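You operate a simulated robot arm through the tools that you are given. There is no shell and no other tool.

You are at the controls of a simulated robot arm. One attempt, no reset.

Task
Free the frame, draw it out and park the hooks at the top.
Fine: shut the latch again before the hooks rise, stay clear of them, switch off at the end.

Only the result counts: the job must be done as asked and must still hold three seconds after the hand-in. Knocking over, shifting, dropping, spilling or breaking anything else fails it.

Robot
A 7-joint arm with a two-finger parallel gripper, fixed in place. Base frame: the origin is at the foot of the arm, x ahead of it, y to its left, z up. Readings come in mm, rad, newtons and seconds.
Its first joint turns from -2.897 to 2.897 rad. Payload 4.4 kg.
Tool frame: the origin (TCP) lies between the finger pads and is the grasp point; the fingertips stand 23 mm ahead of it; z points along the fingers, y is the line along which they close. The gripper opens to 94 mm. The fingers are 38 mm wide and 10 mm thick; the gripper's body (54 by 96 mm) begins 39 mm behind the TCP.
Orientation is that of the tool frame in the base frame, as a unit quaternion [x, y, z, w]. With the fingers straight down and closing along the base's y, the tool's x points along the base's -x, its y along +y and its z along -z.

Tools
- The arm moves only by the tool move_arm. Its argument "increments" is a list of rows, each a list of 7 numbers: the shift along the tool's x, y, z in units of 40 mm (1.0 is 40 mm), then the turn, a rotation vector about the tool's x, y, z in units of 8 degrees (1.0 is 8 degrees), then the finger opening in mm, from 0 to 94. In form: [[tx, ty, tz, rx, ry, rz, hand], ...]. A call has 1 to 20 rows; each row shifts and turns the commanded pose from where the row before left it, along the tool's axes as they then stand. A call with a number of a shift or a turn outside -1 to 1 is refused whole. Rows are played at 5 a second. More than 50 mm and 0.15 rad between two rows, or a gripper value outside its range, and nothing of the call is played. Where a pose cannot be reached the arm comes as near as it can. A force on the tool above 90 N (or 10 N above the force at the start of the call, whichever is more), or a blocked arm, ends the call early, and 0.2 s more pass. Each finger travels about 72 mm/s and halts on what it meets, pressing with about 28 N; the grip force reading is that of the motor and also rises with nothing between the fingers. The clock runs only during rows and for 0.2 s after the last one: add rows that do not move to give the fingers time. It gives the time, the measured TCP pose, the force on the tool (base axes), the opening and the grip force at its end, in the units of the frame above (readings bear some noise), with the torque about the TCP (base axes, N m) and any sound that the robot's microphone picked up.
- Cameras (640 x 400 px; columns grow to the right, rows downward): "scene" is fixed at [49.7, -500.5, 1637.1]; the picture's right is [0.58, -0.82, 0.00], its down [-0.34, -0.24, -0.91] and it looks along [0.74, 0.53, -0.42] (base axes); focal length 338 px, centre (320, 200). "wrist" rides on the gripper at [86, 16, -75] in the tool frame; the picture's right is [-0.18, 0.98, 0.00], its down [-0.58, -0.11, -0.81] and it looks along [-0.79, -0.15, 0.59] (tool axes); focal length 243 px, centre (320, 200). There is no depth. A picture from a camera that has moved, and an enlarged one, comes with that camera's place and axes in the base frame and with its lens.
- snapshot(camera): a new picture of that camera. It takes no simulated time.
- close_up(camera, box): a new picture of the part [left, top, right, bottom] of that camera's present view, enlarged. It takes no simulated time.
- hand_in(): hands the job in; it is judged then, once.

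Nothing tells you positions but the pictures and the camera data. Unless the task says otherwise, let go and move clear before handing in.

The tools are called after ">>>" as a command line: name --pt "numbers of a row" for each row, then --argument value for the rest, lists and objects as JSON in quotes. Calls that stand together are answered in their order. move_arm: Moves the arm, as the interface text tells. Its arguments: {"type":"object","properties":{"increments":{"type":"array"}},"required":["increments"]} The other tools are called the same way: snapshot (camera) takes a picture; close_up (camera, box) takes an enlarged picture of a part of a camera's view; hand_in () hands the job in.

At the start:

```text
time_s: 0.0
tcp_pos: [687.1, 66.2, 1325.4]
orientation: [0.0, 1.0, 0.0, -0.001]
contact_force: [0.0, -0.4, 1.2]
torque: [0.01, -0.02, 0.0]
finger_gap: 94.0
grip_force: 0.1
```

scene: 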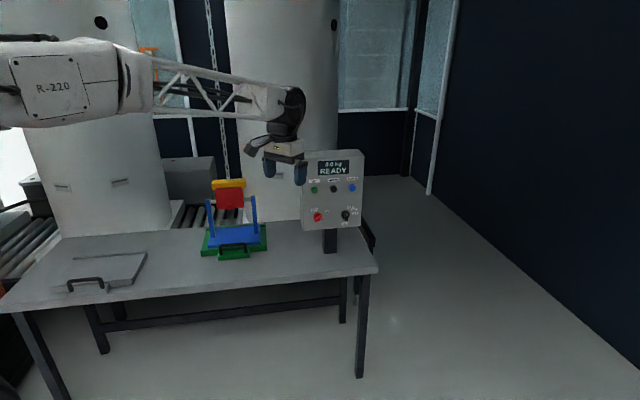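
wrist: 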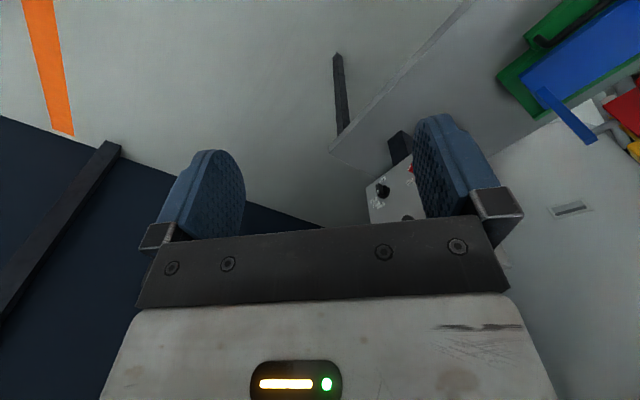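

I see a table with a control box (READY display, buttons, knob), a green/blue/red-yellow device with a latch, and a flat lid with a handle. I will look closer before moving.

>>> close_up --camera "scene" --box '[290, 140, 390, 260]'

>>> close_up --camera "scene" --box '[180, 165, 290, 270]'

>>> close_up --camera "scene" --box '[0, 180, 180, 310]'

>>> close_up --camera "scene" --box '[180, 0, 380, 140]'

>>> close_up --camera "wrist" --box '[440, 0, 640, 240]'

```text
3.33 times, centred on (340, 200) of scene
camera zoom: at [49.7, -500.5, 1637.1], right [0.58, -0.82, 0.0], down [-0.34, -0.24, -0.91], along [0.74, 0.53, -0.42], focal length 1125 px, centre (253, 200)
```

zoom: 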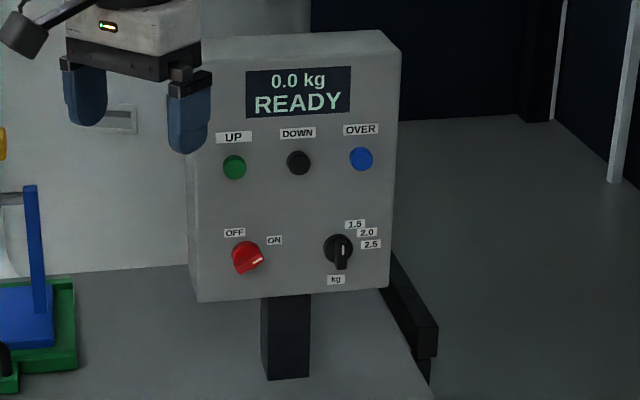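

```text
3.81 times, centred on (235, 218) of scene
camera zoom: at [49.7, -500.5, 1637.1], right [0.58, -0.82, 0.0], down [-0.34, -0.24, -0.91], along [0.74, 0.53, -0.42], focal length 1286 px, centre (644, 133)
```

zoom: 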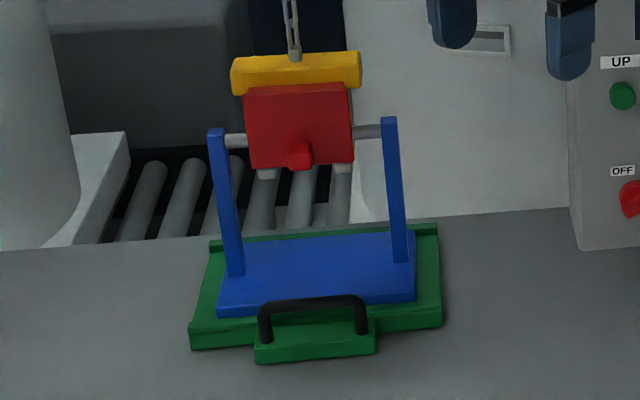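

```text
3.08 times, centred on (90, 245) of scene
camera zoom: at [49.7, -500.5, 1637.1], right [0.58, -0.82, 0.0], down [-0.34, -0.24, -0.91], along [0.74, 0.53, -0.42], focal length 1038 px, centre (1028, 62)
```

zoom: 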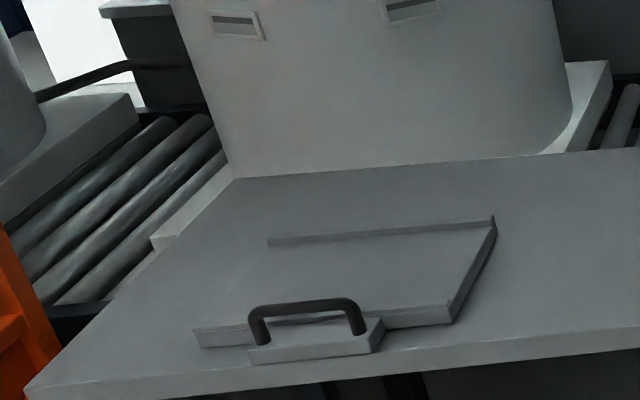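

```text
2.86 times, centred on (280, 70) of scene
camera zoom: at [49.7, -500.5, 1637.1], right [0.58, -0.82, 0.0], down [-0.34, -0.24, -0.91], along [0.74, 0.53, -0.42], focal length 964 px, centre (434, 571)
```

zoom: 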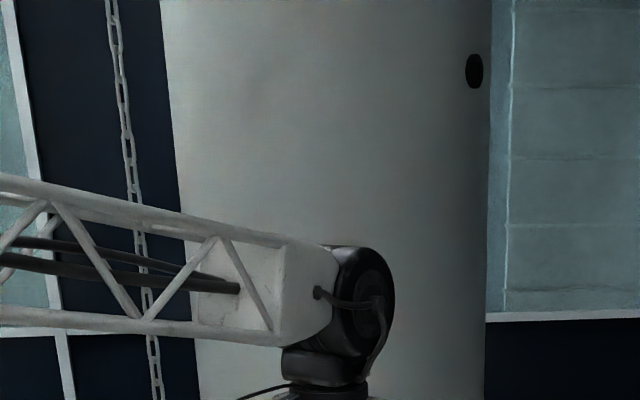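

```text
1.67 times, centred on (540, 120) of wrist
camera zoom: at [599.7, 81.9, 1400.2], right [0.18, 0.98, 0.0], down [0.58, -0.11, 0.81], along [0.79, -0.15, -0.59], focal length 404 px, centre (-47, 333)
```

zoom: 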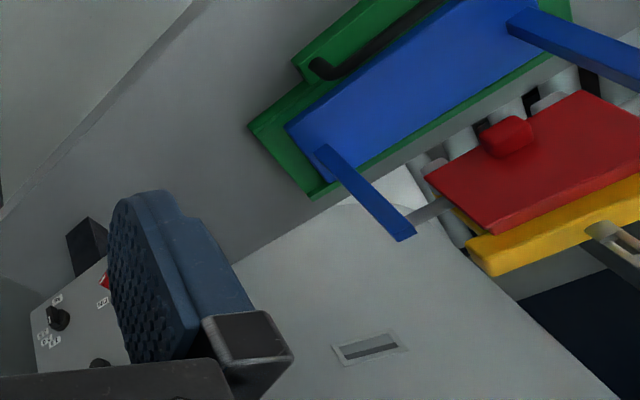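

The rig stands at about 45° from the base: a blue frame on a green tray with a handle, and chain hooks with a red latch plate. The control box stands near x≈1150, y≈150. I will turn the tool toward the rig and view it from a distance.

>>> move_arm --pt "0 0 0 0 0 -0.94 94" --pt "0 0 0 0 0 -0.94 94" --pt "0 0 0 0 0 -0.94 94" --pt "0 0 0 0 0 -0.94 94" --pt "0 0 0 0 0 -0.94 94" --pt "0 0 0 0 0 -0.93 94" --pt "-0.6125 0.73 0.08 0 0 0 94" --pt "-0.6125 0.73 0.08 0 0 0 94" --pt "-0.6125 0.73 0.08 0 0 0 94" --pt "-0.6125 0.73 0.08 0 0 0 94" --pt "-0.6125 0.73 0.08 0 0 0 94" --pt "-0.6125 0.73 0.08 0 0 0 94" --pt "-0.6125 0.73 0.08 0 0 0 94" --pt "-0.6125 0.73 0.08 0 0 0 94"

>>> snapshot --camera "wrist"

>>> snapshot --camera "scene"

```text
time_s: 3.0
tcp_pos: [659.6, 369.8, 1298.9]
orientation: [-0.382, 0.924, 0.0, 0.0]
contact_force: [-0.1, 1.1, 0.5]
torque: [-0.03, -0.02, 0.01]
finger_gap: 94.1
grip_force: 0.0
```

```text
taken
camera wrist: at [586.3, 319.2, 1374.2], right [-0.57, 0.82, 0.0], down [0.49, 0.33, 0.81], along [0.67, 0.46, -0.59], focal length 243 px, centre (320, 200)
```

wrist: 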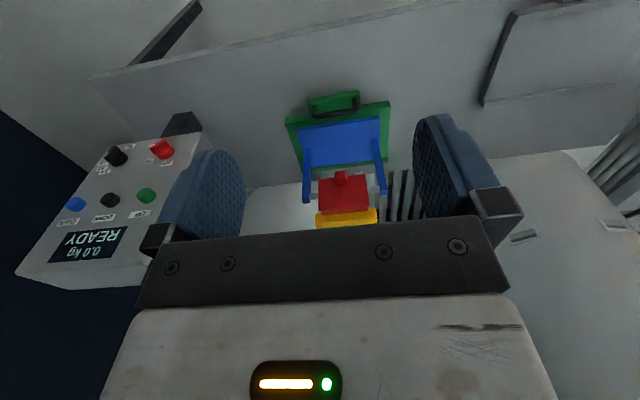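

```text
taken
```

scene: 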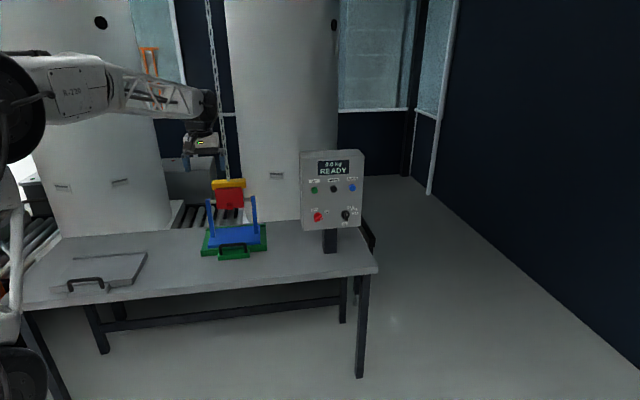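

The arm is in place and I can see both the rig and the panel. I'll zoom in on both.

>>> close_up --camera "wrist" --box '[275, 80, 405, 235]'

>>> close_up --camera "wrist" --box '[10, 110, 210, 290]'

>>> close_up --camera "scene" --box '[195, 165, 275, 270]'

>>> close_up --camera "wrist" --box '[440, 0, 640, 130]'

```text
2.58 times, centred on (340, 158) of wrist
camera zoom: at [586.3, 319.2, 1374.2], right [-0.57, 0.82, 0.0], down [0.49, 0.33, 0.81], along [0.67, 0.46, -0.59], focal length 626 px, centre (268, 310)
```

zoom: 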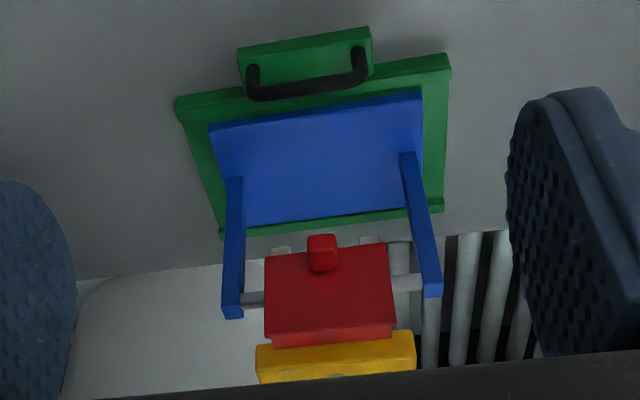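

```text
2.22 times, centred on (110, 200) of wrist
camera zoom: at [586.3, 319.2, 1374.2], right [-0.57, 0.82, 0.0], down [0.49, 0.33, 0.81], along [0.67, 0.46, -0.59], focal length 539 px, centre (787, 200)
```

zoom: 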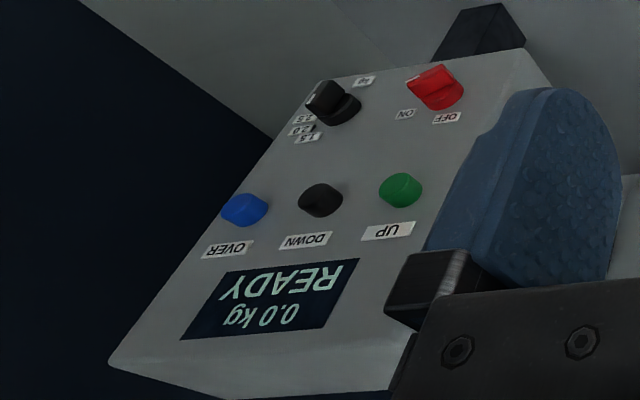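

```text
3.81 times, centred on (235, 218) of scene
camera zoom: at [49.7, -500.5, 1637.1], right [0.58, -0.82, 0.0], down [-0.34, -0.24, -0.91], along [0.74, 0.53, -0.42], focal length 1286 px, centre (644, 133)
```

zoom: 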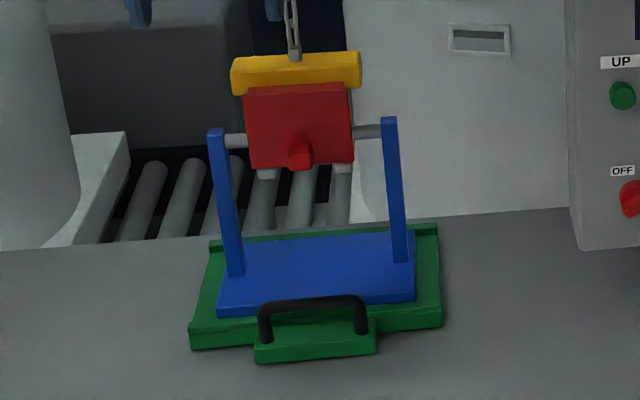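

```text
3.08 times, centred on (540, 65) of wrist
camera zoom: at [586.3, 319.2, 1374.2], right [-0.57, 0.82, 0.0], down [0.49, 0.33, 0.81], along [0.67, 0.46, -0.59], focal length 746 px, centre (-357, 615)
```

zoom: 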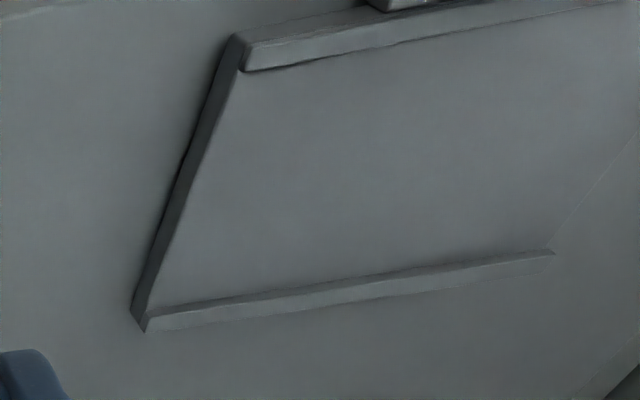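

The latch plate covers the front of the hooks, and the frame's cross bar passes behind it. Before touching anything I'll move to a view from the left side to see the hook shape.

>>> move_arm --pt "0 0 0 0 0 0.9375 94" --pt "0 0 0 0 0 0.9375 94" --pt "0 0 0 0 0 0.9375 94" --pt "0 0 0 0 0 0.9375 94" --pt "0 0 0 0 0 0.9375 94" --pt "0 0 0 0 0 0.9375 94" --pt "0 0 0 0 0 0.9375 94" --pt "0 0 0 0 0 0.9375 94" --pt "0 0 0 0 0 0.9375 94" --pt "0 0 0 0 0 0.9375 94" --pt "0 0 0 0 0 0.9375 94" --pt "0 0 0 0 0 0.9375 94"

>>> move_arm --pt "0 0 0 -0.9375 0 0 94" --pt "0 0 0 -0.9375 0 0 94" --pt "0 0 0 -0.9375 0 0 94" --pt "0 0 0 -0.9375 0 0 94" --pt "0 0 0 -0.9375 0 0 94" --pt "0 0 0 -0.9375 0 0 94" --pt "0 0 0 -0.9375 0 0 94" --pt "0 0 0 -0.9375 0 0 94" --pt "0 0 0 -0.9375 0 0 94" --pt "0 0 0 -0.9375 0 0 94" --pt "0 0 0 -0.9375 0 0 94" --pt "0 0 0 -0.9375 0 0 94"

>>> snapshot --camera "wrist"

>>> snapshot --camera "scene"

```text
time_s: 5.6
tcp_pos: [660.9, 370.0, 1300.3]
orientation: [0.384, 0.924, 0.001, 0.001]
contact_force: [-0.6, 1.0, -0.2]
torque: [0.01, -0.03, 0.0]
finger_gap: 94.0
grip_force: 0.0
```

```text
time_s: 8.2
tcp_pos: [664.1, 372.1, 1292.7]
orientation: [0.272, 0.655, 0.651, 0.269]
contact_force: [-3.1, -1.6, 5.7]
torque: [-0.23, 0.29, -0.05]
finger_gap: 94.0
grip_force: 0.1
```

```text
taken
camera wrist: at [549.9, 379.6, 1311.1], right [0.14, -0.13, 0.98], down [-0.16, -0.98, -0.1], along [0.98, -0.14, -0.16], focal length 243 px, centre (320, 200)
```

wrist: 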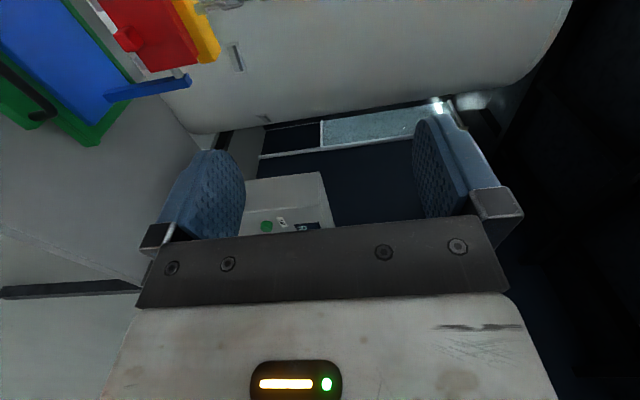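

```text
taken
```

scene: 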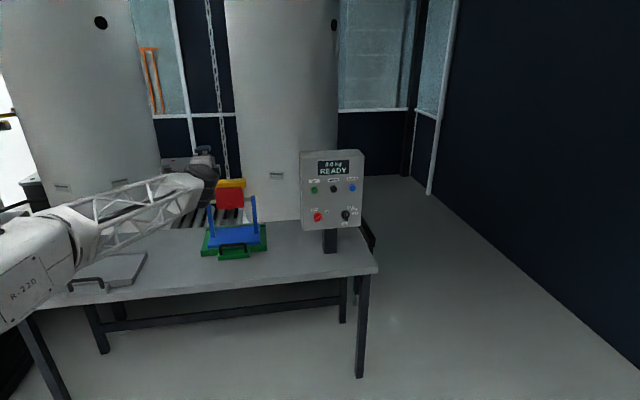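

The tool is horizontal, with some lag. Now I'll move toward the left side of the rig, staying well clear of it, for a side view.

>>> move_arm --pt "0.55 -0.5 0.55 0 0 0 94" --pt "0.55 -0.5 0.55 0 0 0 94" --pt "0.55 -0.5 0.55 0 0 0 94" --pt "0.55 -0.5 0.55 0 0 0 94" --pt "0.55 -0.5 0.55 0 0 0 94" --pt "0.55 -0.5 0.55 0 0 0 94" --pt "0.55 -0.5 0.55 0 0 0 94"

>>> snapshot --camera "wrist"

>>> snapshot --camera "scene"

```text
time_s: 9.8
tcp_pos: [668.7, 577.7, 1164.0]
orientation: [0.264, 0.657, 0.655, 0.264]
contact_force: [-0.3, -0.8, 0.1]
torque: [-0.02, 0.03, 0.01]
finger_gap: 94.1
grip_force: 0.0
out of reach, approached as far as the arm can: row 7
```

```text
taken
camera wrist: at [554.2, 584.2, 1180.2], right [0.14, -0.12, 0.98], down [-0.14, -0.98, -0.1], along [0.98, -0.12, -0.15], focal length 243 px, centre (320, 200)
```

wrist: 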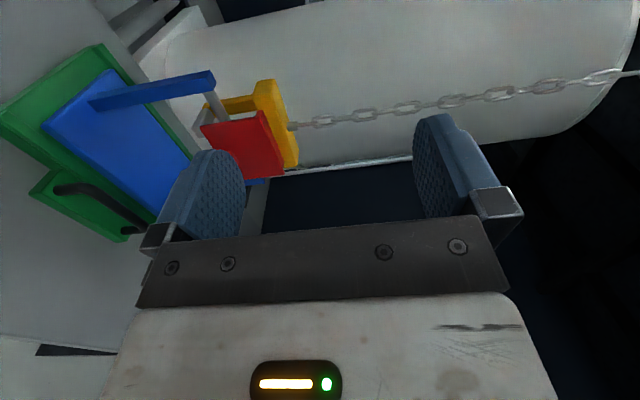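

```text
taken
```

scene: 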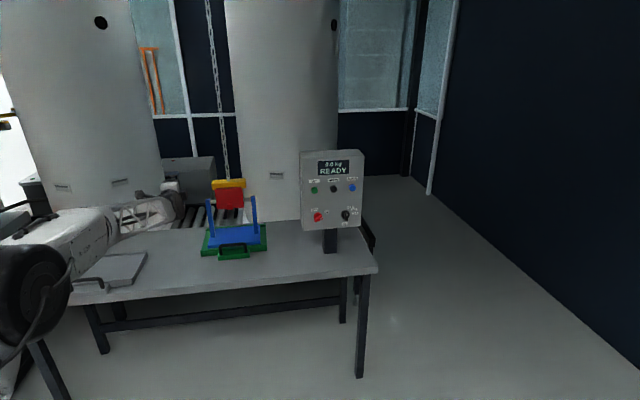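

I have a partial side view from the front left. I'll enlarge the hooks.

>>> close_up --camera "wrist" --box '[150, 50, 330, 200]'

>>> close_up --camera "wrist" --box '[0, 30, 230, 250]'

```text
2.67 times, centred on (240, 125) of wrist
camera zoom: at [554.2, 584.2, 1180.2], right [0.14, -0.12, 0.98], down [-0.14, -0.98, -0.1], along [0.98, -0.12, -0.15], focal length 647 px, centre (533, 400)
```

zoom: 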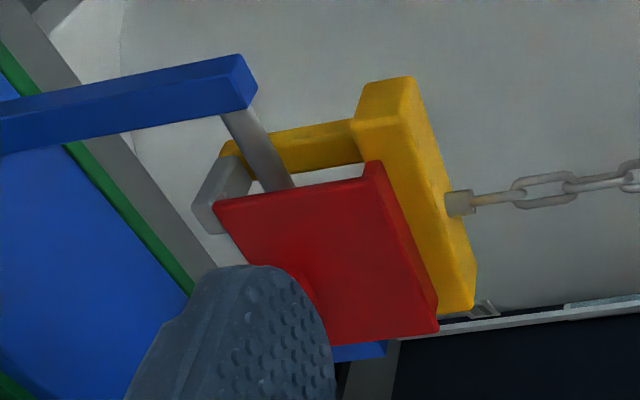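

```text
1.82 times, centred on (115, 140) of wrist
camera zoom: at [554.2, 584.2, 1180.2], right [0.14, -0.12, 0.98], down [-0.14, -0.98, -0.1], along [0.98, -0.12, -0.15], focal length 441 px, centre (693, 309)
```

zoom: 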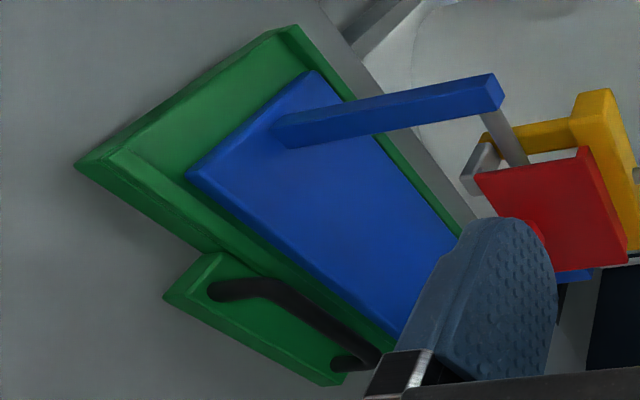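

The hooks open toward the front, with the red plate hanging in front of the opening. I'll tilt the tool to 45° to gain reach and look at the hinge and hooks more closely from the left.

>>> move_arm --pt "0 0 0 0.94 0 0 94" --pt "0 0 0 0.94 0 0 94" --pt "0 0 0 0.94 0 0 94" --pt "0 0 0 0.94 0 0 94" --pt "0 0 0 0.94 0 0 94" --pt "0 0 0 0.92 0 0 94" --pt "0.185 0.39 0.71 0 0 0 94" --pt "0.185 0.39 0.71 0 0 0 94" --pt "0.185 0.39 0.71 0 0 0 94" --pt "0.185 0.39 0.71 0 0 0 94" --pt "0.185 0.39 0.71 0 0 0 94"

>>> snapshot --camera "wrist"

>>> close_up --camera "wrist" --box '[200, 50, 440, 220]'

>>> snapshot --camera "scene"

```text
time_s: 12.2
tcp_pos: [752.9, 729.3, 1163.5]
orientation: [0.331, 0.822, 0.433, 0.165]
contact_force: [-0.2, 0.2, 0.4]
torque: [0.01, 0.03, -0.01]
finger_gap: 94.0
grip_force: 0.0
out of reach, approached as far as the arm can: row 5, 6
```

```text
taken
camera wrist: at [654.6, 749.6, 1220.7], right [0.53, 0.27, 0.8], down [-0.07, -0.93, 0.36], along [0.85, -0.25, -0.47], focal length 243 px, centre (320, 200)
```

wrist: 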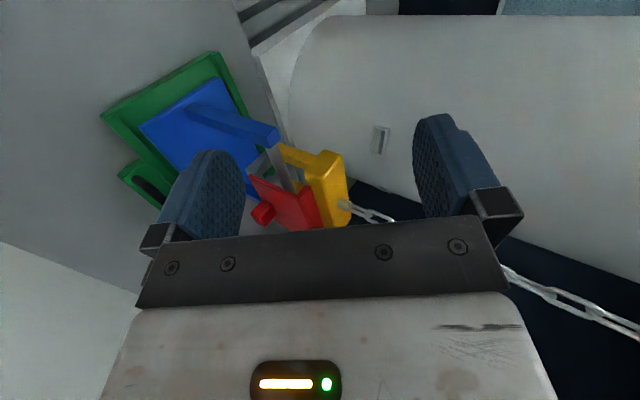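

```text
2.35 times, centred on (320, 135) of wrist
camera zoom: at [654.6, 749.6, 1220.7], right [0.53, 0.27, 0.8], down [-0.07, -0.93, 0.36], along [0.85, -0.25, -0.47], focal length 571 px, centre (320, 353)
```

zoom: 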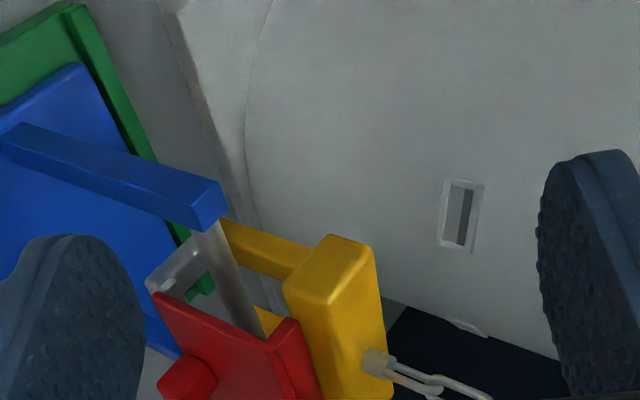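

```text
taken
```

scene: 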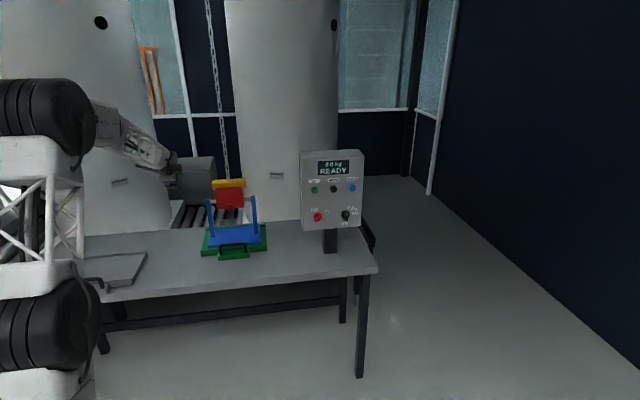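

>>> close_up --camera "wrist" --box '[235, 125, 355, 230]'

```text
3.81 times, centred on (295, 178) of wrist
camera zoom: at [654.6, 749.6, 1220.7], right [0.53, 0.27, 0.8], down [-0.07, -0.93, 0.36], along [0.85, -0.25, -0.47], focal length 924 px, centre (415, 286)
```

zoom: 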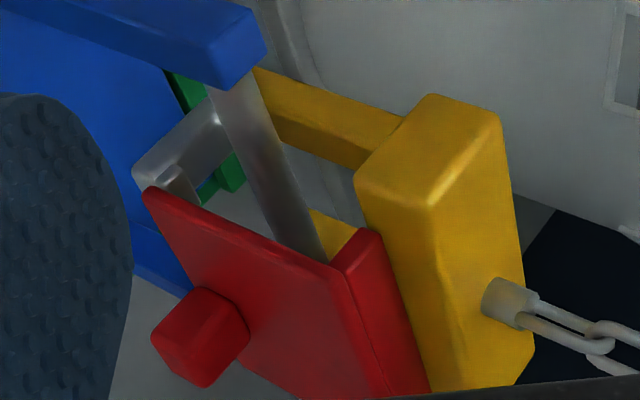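

The hook floor has a small front lip with the red flap hanging in front. The flap appears to be hinged at the top, and its knob is near (925, 613, 980). I'll turn the tool so the fingers can take the knob from its sides and line up in front of it.

>>> move_arm --pt "0.16 0 -0.22 0 0 0 94" --pt "0.16 0 -0.22 0 0 -0.9375 94" --pt "0.16 0 -0.22 0 0 -0.9375 94" --pt "0 0 0 0 0 -0.9375 94" --pt "0 0 0 0 0 -0.9375 94" --pt "0 0 0 0 0 -0.9375 94" --pt "0 0 0 0 0 -0.9375 94" --pt "0 0 0 0 0 -0.9375 94" --pt "0 0 0 0 0 -0.9375 94" --pt "0 0 0 0 0 -0.9375 94" --pt "0 0 0 0 0 -0.9375 94" --pt "0 0 0 0 0 -0.9375 94" --pt "0 0 0 0 0 -0.9375 94"

>>> snapshot --camera "wrist"

>>> snapshot --camera "scene"

```text
time_s: 15.0
tcp_pos: [724.3, 725.9, 1175.9]
orientation: [-0.348, 0.815, 0.189, 0.423]
contact_force: [-0.3, -0.2, 0.8]
torque: [-0.02, -0.03, -0.02]
finger_gap: 94.2
grip_force: 0.1
```

```text
taken
camera wrist: at [635.6, 655.7, 1148.9], right [-0.64, 0.75, 0.17], down [-0.14, -0.32, 0.94], along [0.76, 0.58, 0.31], focal length 243 px, centre (320, 200)
```

wrist: 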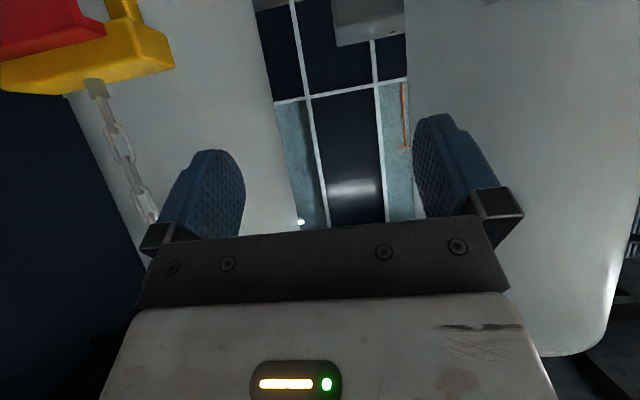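

```text
taken
```

scene: 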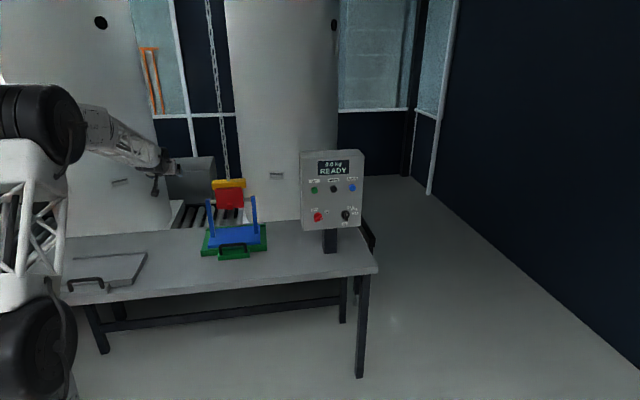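

The tool is pitched 35° with the fingers closing sideways. I'll correct the small yaw error and slide across to stand in front of the knob.

>>> move_arm --pt "0 0 0 0.226 -0.004 0.157 80" --pt "0.464 -0.789 0.184 0 0 0 70" --pt "0.464 -0.789 0.184 0 0 0 70" --pt "0.464 -0.789 0.184 0 0 0 70" --pt "0.464 -0.789 0.184 0 0 0 70" --pt "0.464 -0.789 0.184 0 0 0 70" --pt "0.464 -0.789 0.184 0 0 0 70" --pt "0.464 -0.789 0.184 0 0 0 70" --pt "0 0 0 0 0 0 70"

>>> snapshot --camera "wrist"

>>> snapshot --camera "scene"

>>> close_up --camera "scene" --box '[160, 140, 290, 270]'

```text
time_s: 17.0
tcp_pos: [855.2, 546.5, 1036.0]
orientation: [-0.331, 0.823, 0.181, 0.426]
contact_force: [-0.1, 0.2, -0.6]
torque: [0.0, 0.02, 0.03]
finger_gap: 69.9
grip_force: 0.1
```

```text
taken
camera wrist: at [763.1, 480.4, 1008.2], right [-0.61, 0.77, 0.17], down [-0.15, -0.32, 0.94], along [0.78, 0.55, 0.31], focal length 243 px, centre (320, 200)
```

wrist: 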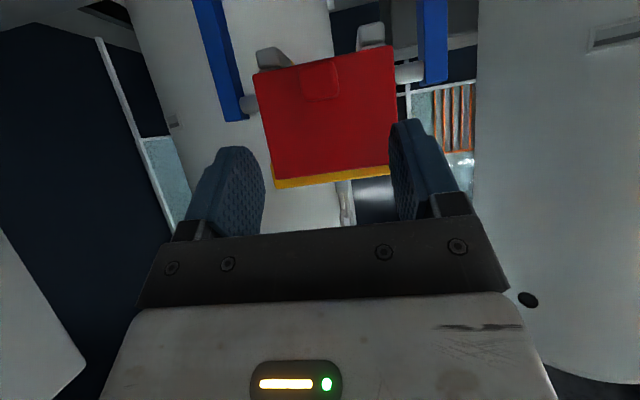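

```text
taken
```

scene: 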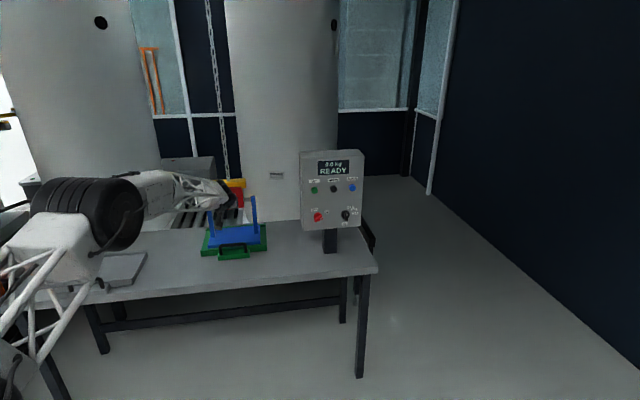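

```text
3.08 times, centred on (225, 205) of scene
camera zoom: at [49.7, -500.5, 1637.1], right [0.58, -0.82, 0.0], down [-0.34, -0.24, -0.91], along [0.74, 0.53, -0.42], focal length 1038 px, centre (612, 185)
```

zoom: 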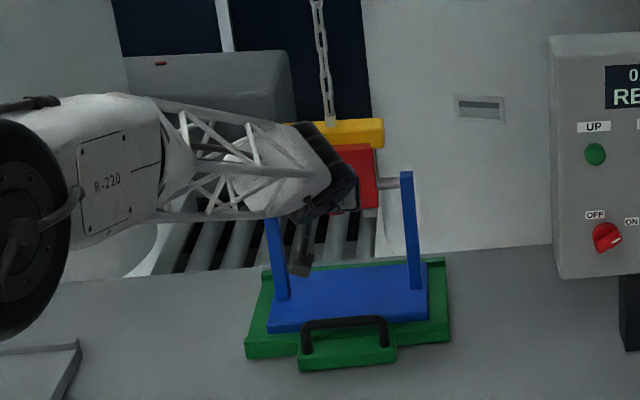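

The knob lines up in the new view at b≈219, z≈981. I'll advance along the tool axis and close on the knob.

>>> move_arm --pt "-0.03 -0.01 0.62 0 0 0 70" --pt "-0.03 -0.01 0.62 0 0 0 70" --pt "-0.03 0 0.62 0 0 0 70" --pt "-0.03 0 0.4 0 0 0 70" --pt "0 0 0.2 0 0 0 70"

>>> snapshot --camera "wrist"

>>> close_up --camera "scene" --box '[160, 140, 290, 270]'

```text
time_s: 18.2
tcp_pos: [911.8, 604.1, 984.3]
orientation: [-0.331, 0.822, 0.182, 0.426]
contact_force: [0.0, -0.3, 0.5]
torque: [0.01, 0.03, 0.02]
finger_gap: 70.0
grip_force: 0.1
```

```text
taken
camera wrist: at [822.1, 539.0, 956.2], right [-0.61, 0.77, 0.17], down [-0.15, -0.32, 0.94], along [0.78, 0.55, 0.31], focal length 243 px, centre (320, 200)
```

wrist: 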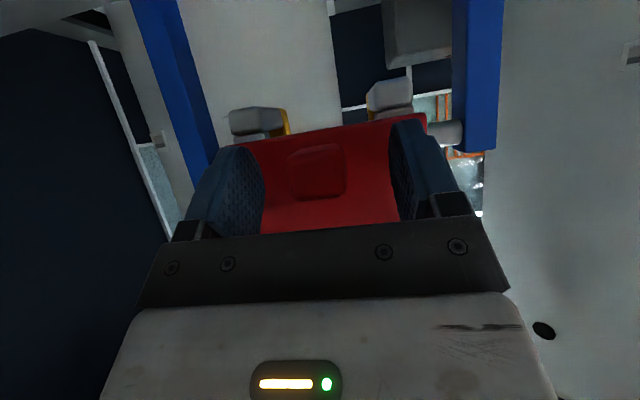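

```text
3.08 times, centred on (225, 205) of scene
camera zoom: at [49.7, -500.5, 1637.1], right [0.58, -0.82, 0.0], down [-0.34, -0.24, -0.91], along [0.74, 0.53, -0.42], focal length 1038 px, centre (612, 185)
```

zoom: 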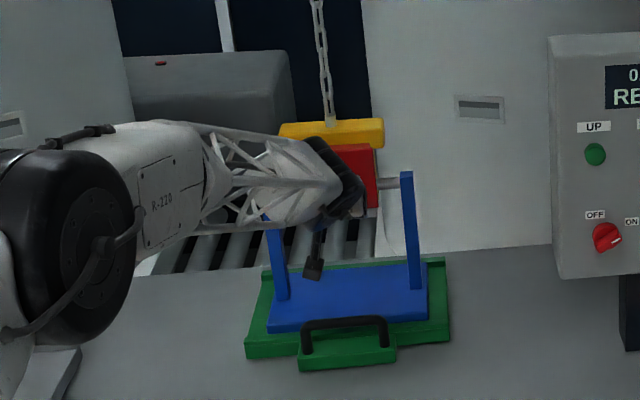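

The knob sits between the fingers with no contact yet. Closing now.

>>> move_arm --pt "0 0 0 0 0 0 40" --pt "0 0 0 0 0 0 15" --pt "0 0 0 0 0 0 15" --pt "0 0 0 0 0 0 15"

>>> close_up --camera "wrist" --box '[170, 60, 490, 250]'

```text
time_s: 19.2
tcp_pos: [913.7, 604.4, 984.7]
orientation: [-0.331, 0.823, 0.181, 0.425]
contact_force: [16.4, -15.6, -0.2]
torque: [-0.84, -0.77, 0.71]
finger_gap: 28.1
grip_force: 44.7
```

```text
2.00 times, centred on (330, 155) of wrist
camera zoom: at [822.6, 538.1, 956.0], right [-0.61, 0.78, 0.17], down [-0.15, -0.32, 0.94], along [0.78, 0.55, 0.31], focal length 485 px, centre (300, 290)
```

zoom: 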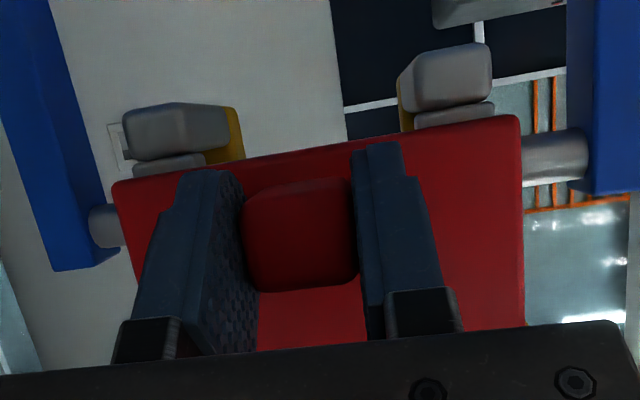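

The knob, 28 mm wide, is held. I'll ease the lateral load and make a small trial swing outward and up to see whether the flap is hinged.

>>> move_arm --pt "0 -0.04 0 0 0 0 15" --pt "0.03 0 -0.16 0 0 0 15" --pt "0.03 0 -0.16 0 0 0 15" --pt "0 0 0 0 0 0 15"

>>> snapshot --camera "wrist"

>>> close_up --camera "scene" --box '[160, 140, 290, 270]'

```text
time_s: 20.2
tcp_pos: [906.7, 595.4, 989.9]
orientation: [-0.331, 0.822, 0.181, 0.426]
contact_force: [14.8, 13.2, 3.6]
torque: [-1.35, 0.11, 0.75]
finger_gap: 28.1
grip_force: 45.0
```

```text
taken
camera wrist: at [815.2, 529.6, 962.1], right [-0.61, 0.77, 0.17], down [-0.15, -0.32, 0.94], along [0.78, 0.55, 0.31], focal length 243 px, centre (320, 200)
```

wrist: 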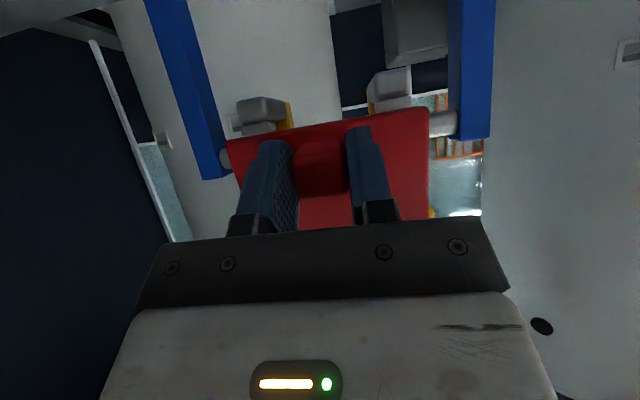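

```text
3.08 times, centred on (225, 205) of scene
camera zoom: at [49.7, -500.5, 1637.1], right [0.58, -0.82, 0.0], down [-0.34, -0.24, -0.91], along [0.74, 0.53, -0.42], focal length 1038 px, centre (612, 185)
```

zoom: 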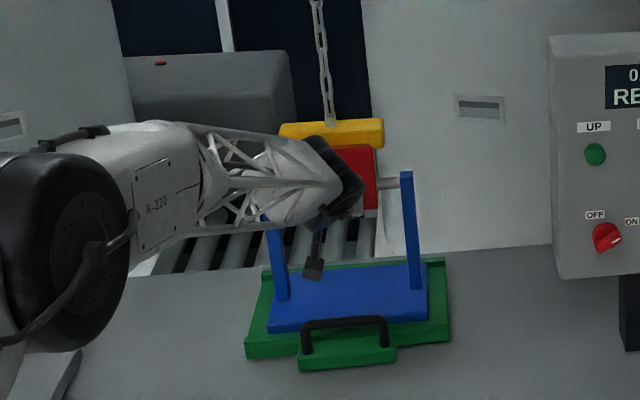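

The flap moves with the knob while the beam stays still, so it is hinged. I'll continue the arc, pitching the tool down a little as it opens.

>>> move_arm --pt "0.0 0 -0.159 0 0 0 15" --pt "0 0 -0.159 0 0 0 15" --pt "-0.027 0 -0.16 0 0 0 15" --pt "-0.027 0 -0.16 0 0 0 15" --pt "0 0 0 0 0 0 15"

>>> snapshot --camera "wrist"

>>> close_up --camera "scene" --box '[160, 140, 290, 270]'

```text
time_s: 21.4
tcp_pos: [891.5, 579.9, 1005.0]
orientation: [-0.332, 0.823, 0.182, 0.425]
contact_force: [2.4, 14.9, -8.3]
torque: [-1.55, 0.3, 0.5]
finger_gap: 28.0
grip_force: 45.6
```

```text
taken
camera wrist: at [801.0, 515.1, 977.2], right [-0.61, 0.77, 0.17], down [-0.15, -0.32, 0.94], along [0.78, 0.55, 0.31], focal length 243 px, centre (320, 200)
```

wrist: 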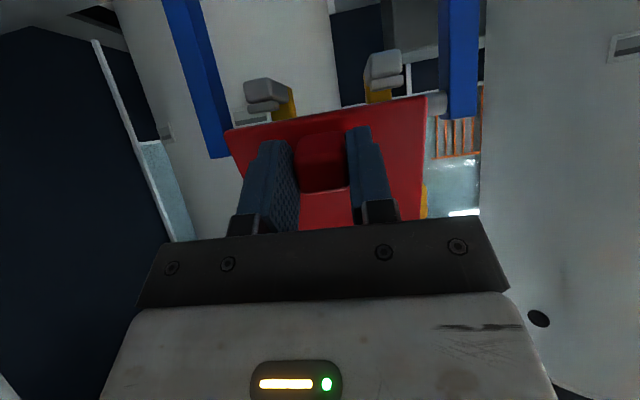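

```text
3.08 times, centred on (225, 205) of scene
camera zoom: at [49.7, -500.5, 1637.1], right [0.58, -0.82, 0.0], down [-0.34, -0.24, -0.91], along [0.74, 0.53, -0.42], focal length 1038 px, centre (612, 185)
```

zoom: 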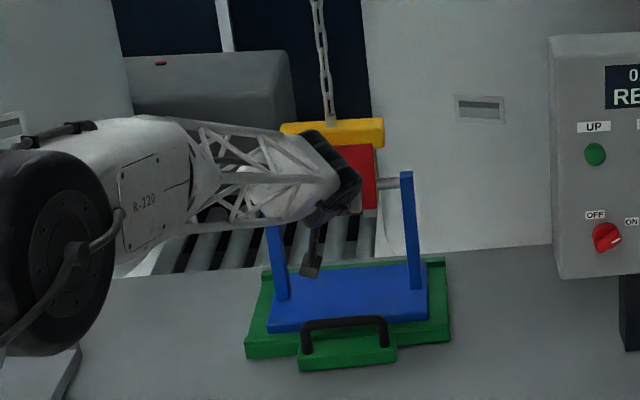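

The flap is open about 30° with a steady drag. I'll continue the arc, pitching the tool along with it.

>>> move_arm --pt "-0.077 0.015 -0.159 0 0.4 0 15" --pt "-0.077 0.015 -0.159 0 0.4 0 15" --pt "-0.087 0 -0.158 0 0.4 0 15" --pt "-0.087 0 -0.158 0 0.4 0 15" --pt "-0.097 0 -0.152 0 0.4 0 15" --pt "-0.097 0 -0.152 0 0.4 0 15" --pt "0 0 0 0 0 0 15"

>>> snapshot --camera "wrist"

>>> close_up --camera "scene" --box '[160, 140, 290, 270]'

```text
time_s: 23.0
tcp_pos: [883.1, 571.3, 1045.8]
orientation: [-0.356, 0.882, 0.123, 0.283]
contact_force: [-16.3, -11.9, -13.1]
torque: [-1.49, 0.18, 0.61]
finger_gap: 27.8
grip_force: 44.7
```

```text
taken
camera wrist: at [790.0, 503.4, 1056.5], right [-0.58, 0.81, 0.12], down [0.09, -0.09, 0.99], along [0.81, 0.58, -0.02], focal length 243 px, centre (320, 200)
```

wrist: 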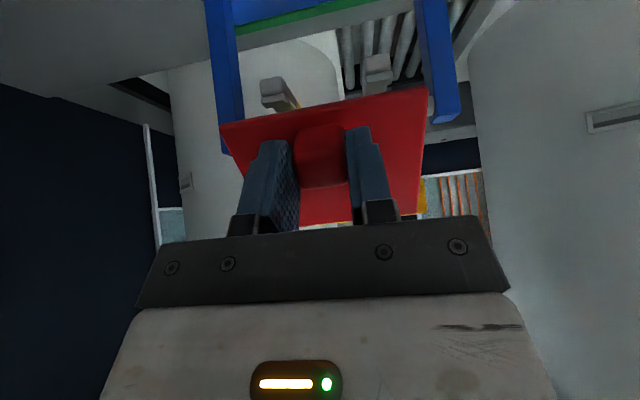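

```text
3.08 times, centred on (225, 205) of scene
camera zoom: at [49.7, -500.5, 1637.1], right [0.58, -0.82, 0.0], down [-0.34, -0.24, -0.91], along [0.74, 0.53, -0.42], focal length 1038 px, centre (612, 185)
```

zoom: 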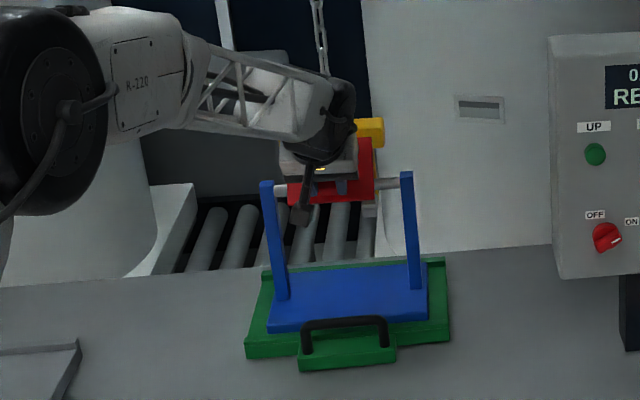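

The flap is at about 60°. I'll relieve a small radial load and continue toward 90°.

>>> move_arm --pt "-0.098 0 -0.16 0 0.4 0 15" --pt "-0.098 0 -0.16 0 0.4 0 15" --pt "-0.105 0 -0.154 0 0.4 0 15" --pt "-0.105 0 -0.154 0 0.4 0 15" --pt "-0.118 0 -0.144 0 0.4 0 15" --pt "-0.118 0 -0.144 0 0.4 0 15" --pt "0 0 0 0 0 0 15"

>>> snapshot --camera "wrist"

>>> close_up --camera "scene" --box '[160, 140, 290, 270]'

```text
time_s: 24.6
tcp_pos: [887.1, 575.9, 1091.2]
orientation: [-0.372, 0.917, 0.062, 0.131]
contact_force: [-1.2, 6.4, -13.7]
torque: [-1.28, 0.32, 0.83]
finger_gap: 27.7
grip_force: 44.9
```

```text
taken
camera wrist: at [801.0, 513.0, 1137.9], right [-0.56, 0.83, 0.07], down [0.32, 0.14, 0.94], along [0.76, 0.55, -0.34], focal length 243 px, centre (320, 200)
```

wrist: 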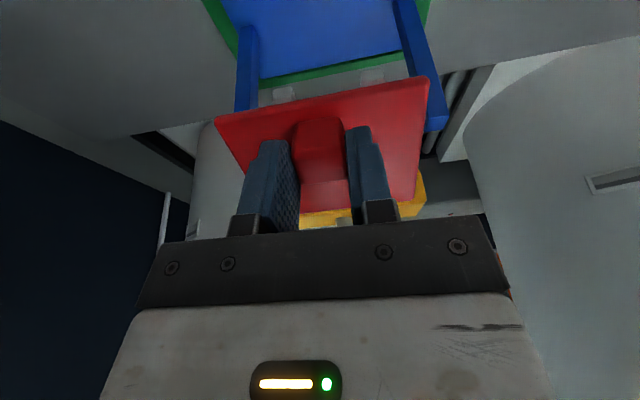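

```text
3.08 times, centred on (225, 205) of scene
camera zoom: at [49.7, -500.5, 1637.1], right [0.58, -0.82, 0.0], down [-0.34, -0.24, -0.91], along [0.74, 0.53, -0.42], focal length 1038 px, centre (612, 185)
```

zoom: 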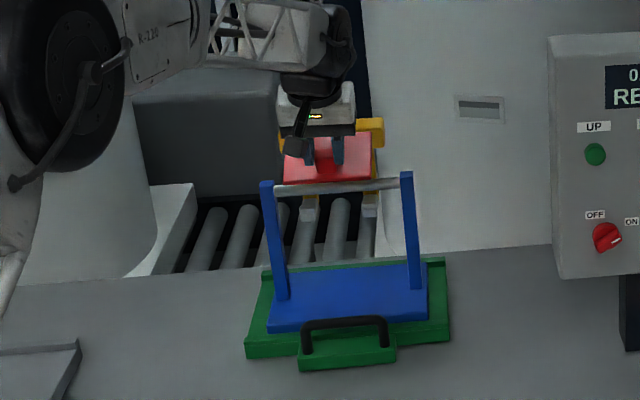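

The flap is near 90°, with drag around 14 N. I'll carry it a little further and see whether it meets a stop.

>>> move_arm --pt "-0.131 0 -0.135 0 0.4 0 15" --pt "-0.131 0 -0.135 0 0.4 0 15" --pt "0 0 0 0 0 0 15"

>>> move_arm --pt "-0.137 0 -0.125 0 0.4 0 15" --pt "-0.137 0 -0.125 0 0.4 0 15" --pt "0 0 0 0 0 0 15"

>>> snapshot --camera "wrist"

>>> close_up --camera "scene" --box '[160, 140, 290, 270]'

```text
time_s: 25.4
tcp_pos: [891.8, 579.7, 1104.2]
orientation: [-0.374, 0.923, 0.042, 0.081]
contact_force: [-19.0, -1.4, -3.1]
torque: [-0.91, 0.33, 0.95]
finger_gap: 27.6
grip_force: 44.8
```

```text
time_s: 26.2
tcp_pos: [899.7, 587.7, 1114.9]
orientation: [-0.377, 0.926, 0.02, 0.028]
contact_force: [-32.1, -8.5, -4.0]
torque: [-0.06, -0.23, 1.0]
finger_gap: 27.7
grip_force: 44.7
```

```text
taken
camera wrist: at [822.5, 533.0, 1184.0], right [-0.56, 0.83, 0.03], down [0.46, 0.28, 0.84], along [0.69, 0.48, -0.54], focal length 243 px, centre (320, 200)
```

wrist: 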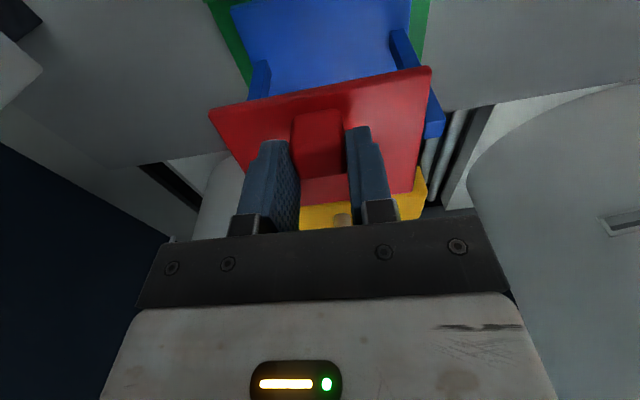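

```text
3.08 times, centred on (225, 205) of scene
camera zoom: at [49.7, -500.5, 1637.1], right [0.58, -0.82, 0.0], down [-0.34, -0.24, -0.91], along [0.74, 0.53, -0.42], focal length 1038 px, centre (612, 185)
```

zoom: 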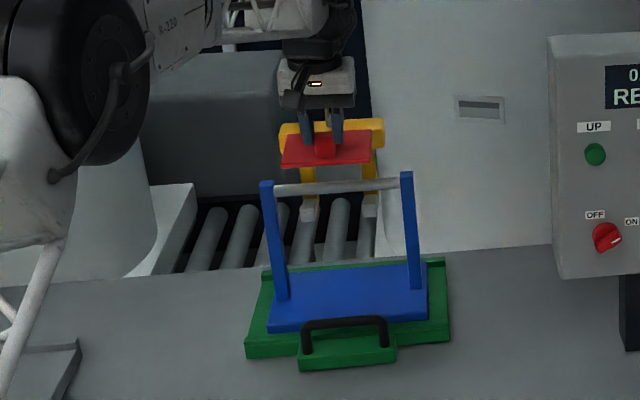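

The flap is slightly past horizontal and the load is rising, so this is far enough. I'll relax the load, open the fingers and see whether the flap stays up.

>>> move_arm --pt "0.06 0.04 0 0 0 0 15" --pt "0 0 0 0 0 0 15"

>>> move_arm --pt "0 0 0 0 0 0 45" --pt "0 0 0 0 0 0 60" --pt "0 0 0 0 0 0 60" --pt "0 0 0 0 0 0 60" --pt "0 0 0 0 0 0 60"

>>> snapshot --camera "wrist"

>>> close_up --camera "scene" --box '[160, 140, 290, 270]'

```text
time_s: 26.8
tcp_pos: [897.7, 585.6, 1113.8]
orientation: [-0.376, 0.926, 0.02, 0.029]
contact_force: [25.6, 17.7, -9.8]
torque: [0.35, -1.12, 0.9]
finger_gap: 27.7
grip_force: 45.1
```

```text
time_s: 28.0
tcp_pos: [895.9, 585.9, 1115.2]
orientation: [-0.377, 0.926, 0.019, 0.028]
contact_force: [-0.4, -0.4, 0.3]
torque: [0.0, 0.02, 0.02]
finger_gap: 59.9
grip_force: 0.1
```

```text
taken
camera wrist: at [819.9, 532.3, 1184.0], right [-0.56, 0.83, 0.03], down [0.46, 0.28, 0.84], along [0.69, 0.48, -0.54], focal length 243 px, centre (320, 200)
```

wrist: 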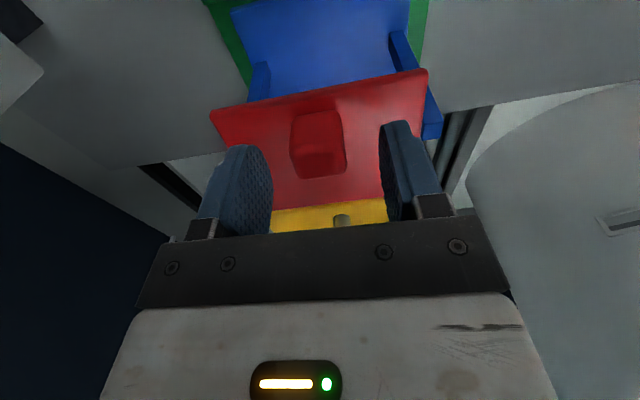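

```text
3.08 times, centred on (225, 205) of scene
camera zoom: at [49.7, -500.5, 1637.1], right [0.58, -0.82, 0.0], down [-0.34, -0.24, -0.91], along [0.74, 0.53, -0.42], focal length 1038 px, centre (612, 185)
```

zoom: 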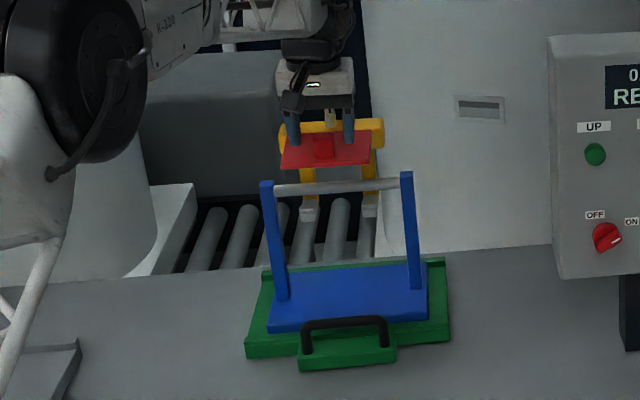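

The flap stays open by itself. I'll back away up and out, then take a level look at the bar against the hook lips.

>>> move_arm --pt "0 0 -0.8 0 0 0 70" --pt "0 0 -0.8 0 0 0 94" --pt "0.9 0 0 0 0 0 94" --pt "0.9 0 0 0 0 0 94" --pt "0.5 0 0.5 0 -0.82 0 94" --pt "0.5 0 0.5 0 -0.82 0 94" --pt "0.5 0 0.5 0 -0.82 0 94" --pt "0.5 0 0.5 0 -0.82 0 94" --pt "0.5 0 0.5 0 -0.82 0 94" --pt "0 0 0 0 0 0 94"

>>> snapshot --camera "wrist"

```text
time_s: 30.2
tcp_pos: [794.3, 487.6, 1050.6]
orientation: [-0.355, 0.88, 0.126, 0.29]
contact_force: [0.2, 0.3, -0.6]
torque: [0.02, -0.04, -0.01]
finger_gap: 93.9
grip_force: 0.0
```

```text
taken
camera wrist: at [700.7, 418.9, 1058.3], right [-0.58, 0.81, 0.13], down [0.07, -0.1, 0.99], along [0.81, 0.58, 0.0], focal length 243 px, centre (320, 200)
```

wrist: 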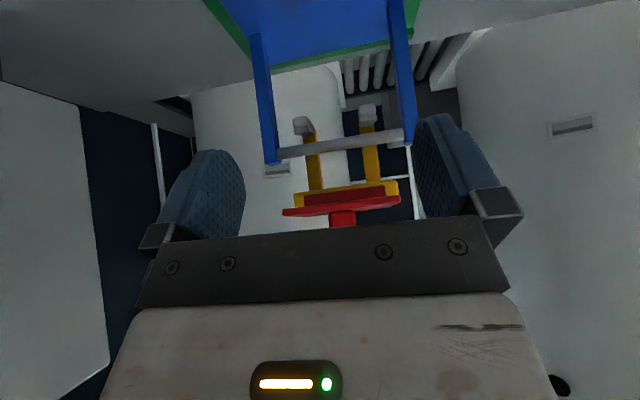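

>>> close_up --camera "wrist" --box '[240, 90, 430, 230]'

>>> move_arm --pt "0.5 0 0.5 0 0 0 94" --pt "0.5 0 0.5 0 0 0 94" --pt "0 0 0.2 0 0 0 94" --pt "0 0 0 0 0 0 94"

>>> close_up --camera "wrist" --box '[240, 90, 430, 230]'

```text
2.86 times, centred on (335, 160) of wrist
camera zoom: at [700.7, 418.9, 1058.3], right [-0.58, 0.81, 0.13], down [0.07, -0.1, 0.99], along [0.81, 0.58, 0.0], focal length 693 px, centre (277, 314)
```

zoom: 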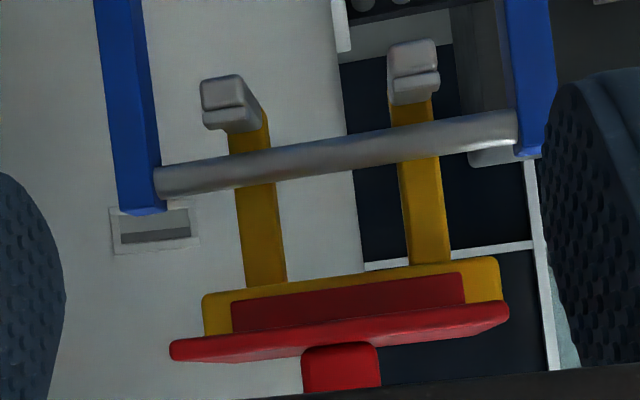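

```text
time_s: 31.2
tcp_pos: [792.2, 486.0, 987.1]
orientation: [-0.355, 0.88, 0.126, 0.288]
contact_force: [0.4, -0.5, 1.0]
torque: [0.04, 0.0, 0.03]
finger_gap: 94.2
grip_force: 0.0
```

```text
2.86 times, centred on (335, 160) of wrist
camera zoom: at [698.2, 417.4, 997.0], right [-0.58, 0.8, 0.13], down [0.08, -0.1, 0.99], along [0.81, 0.58, 0.0], focal length 693 px, centre (277, 314)
```

zoom: 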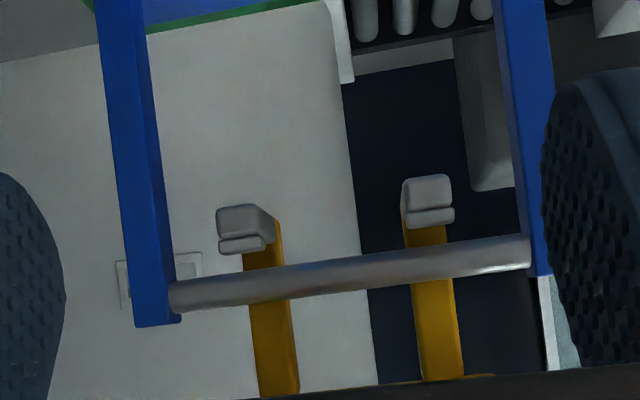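

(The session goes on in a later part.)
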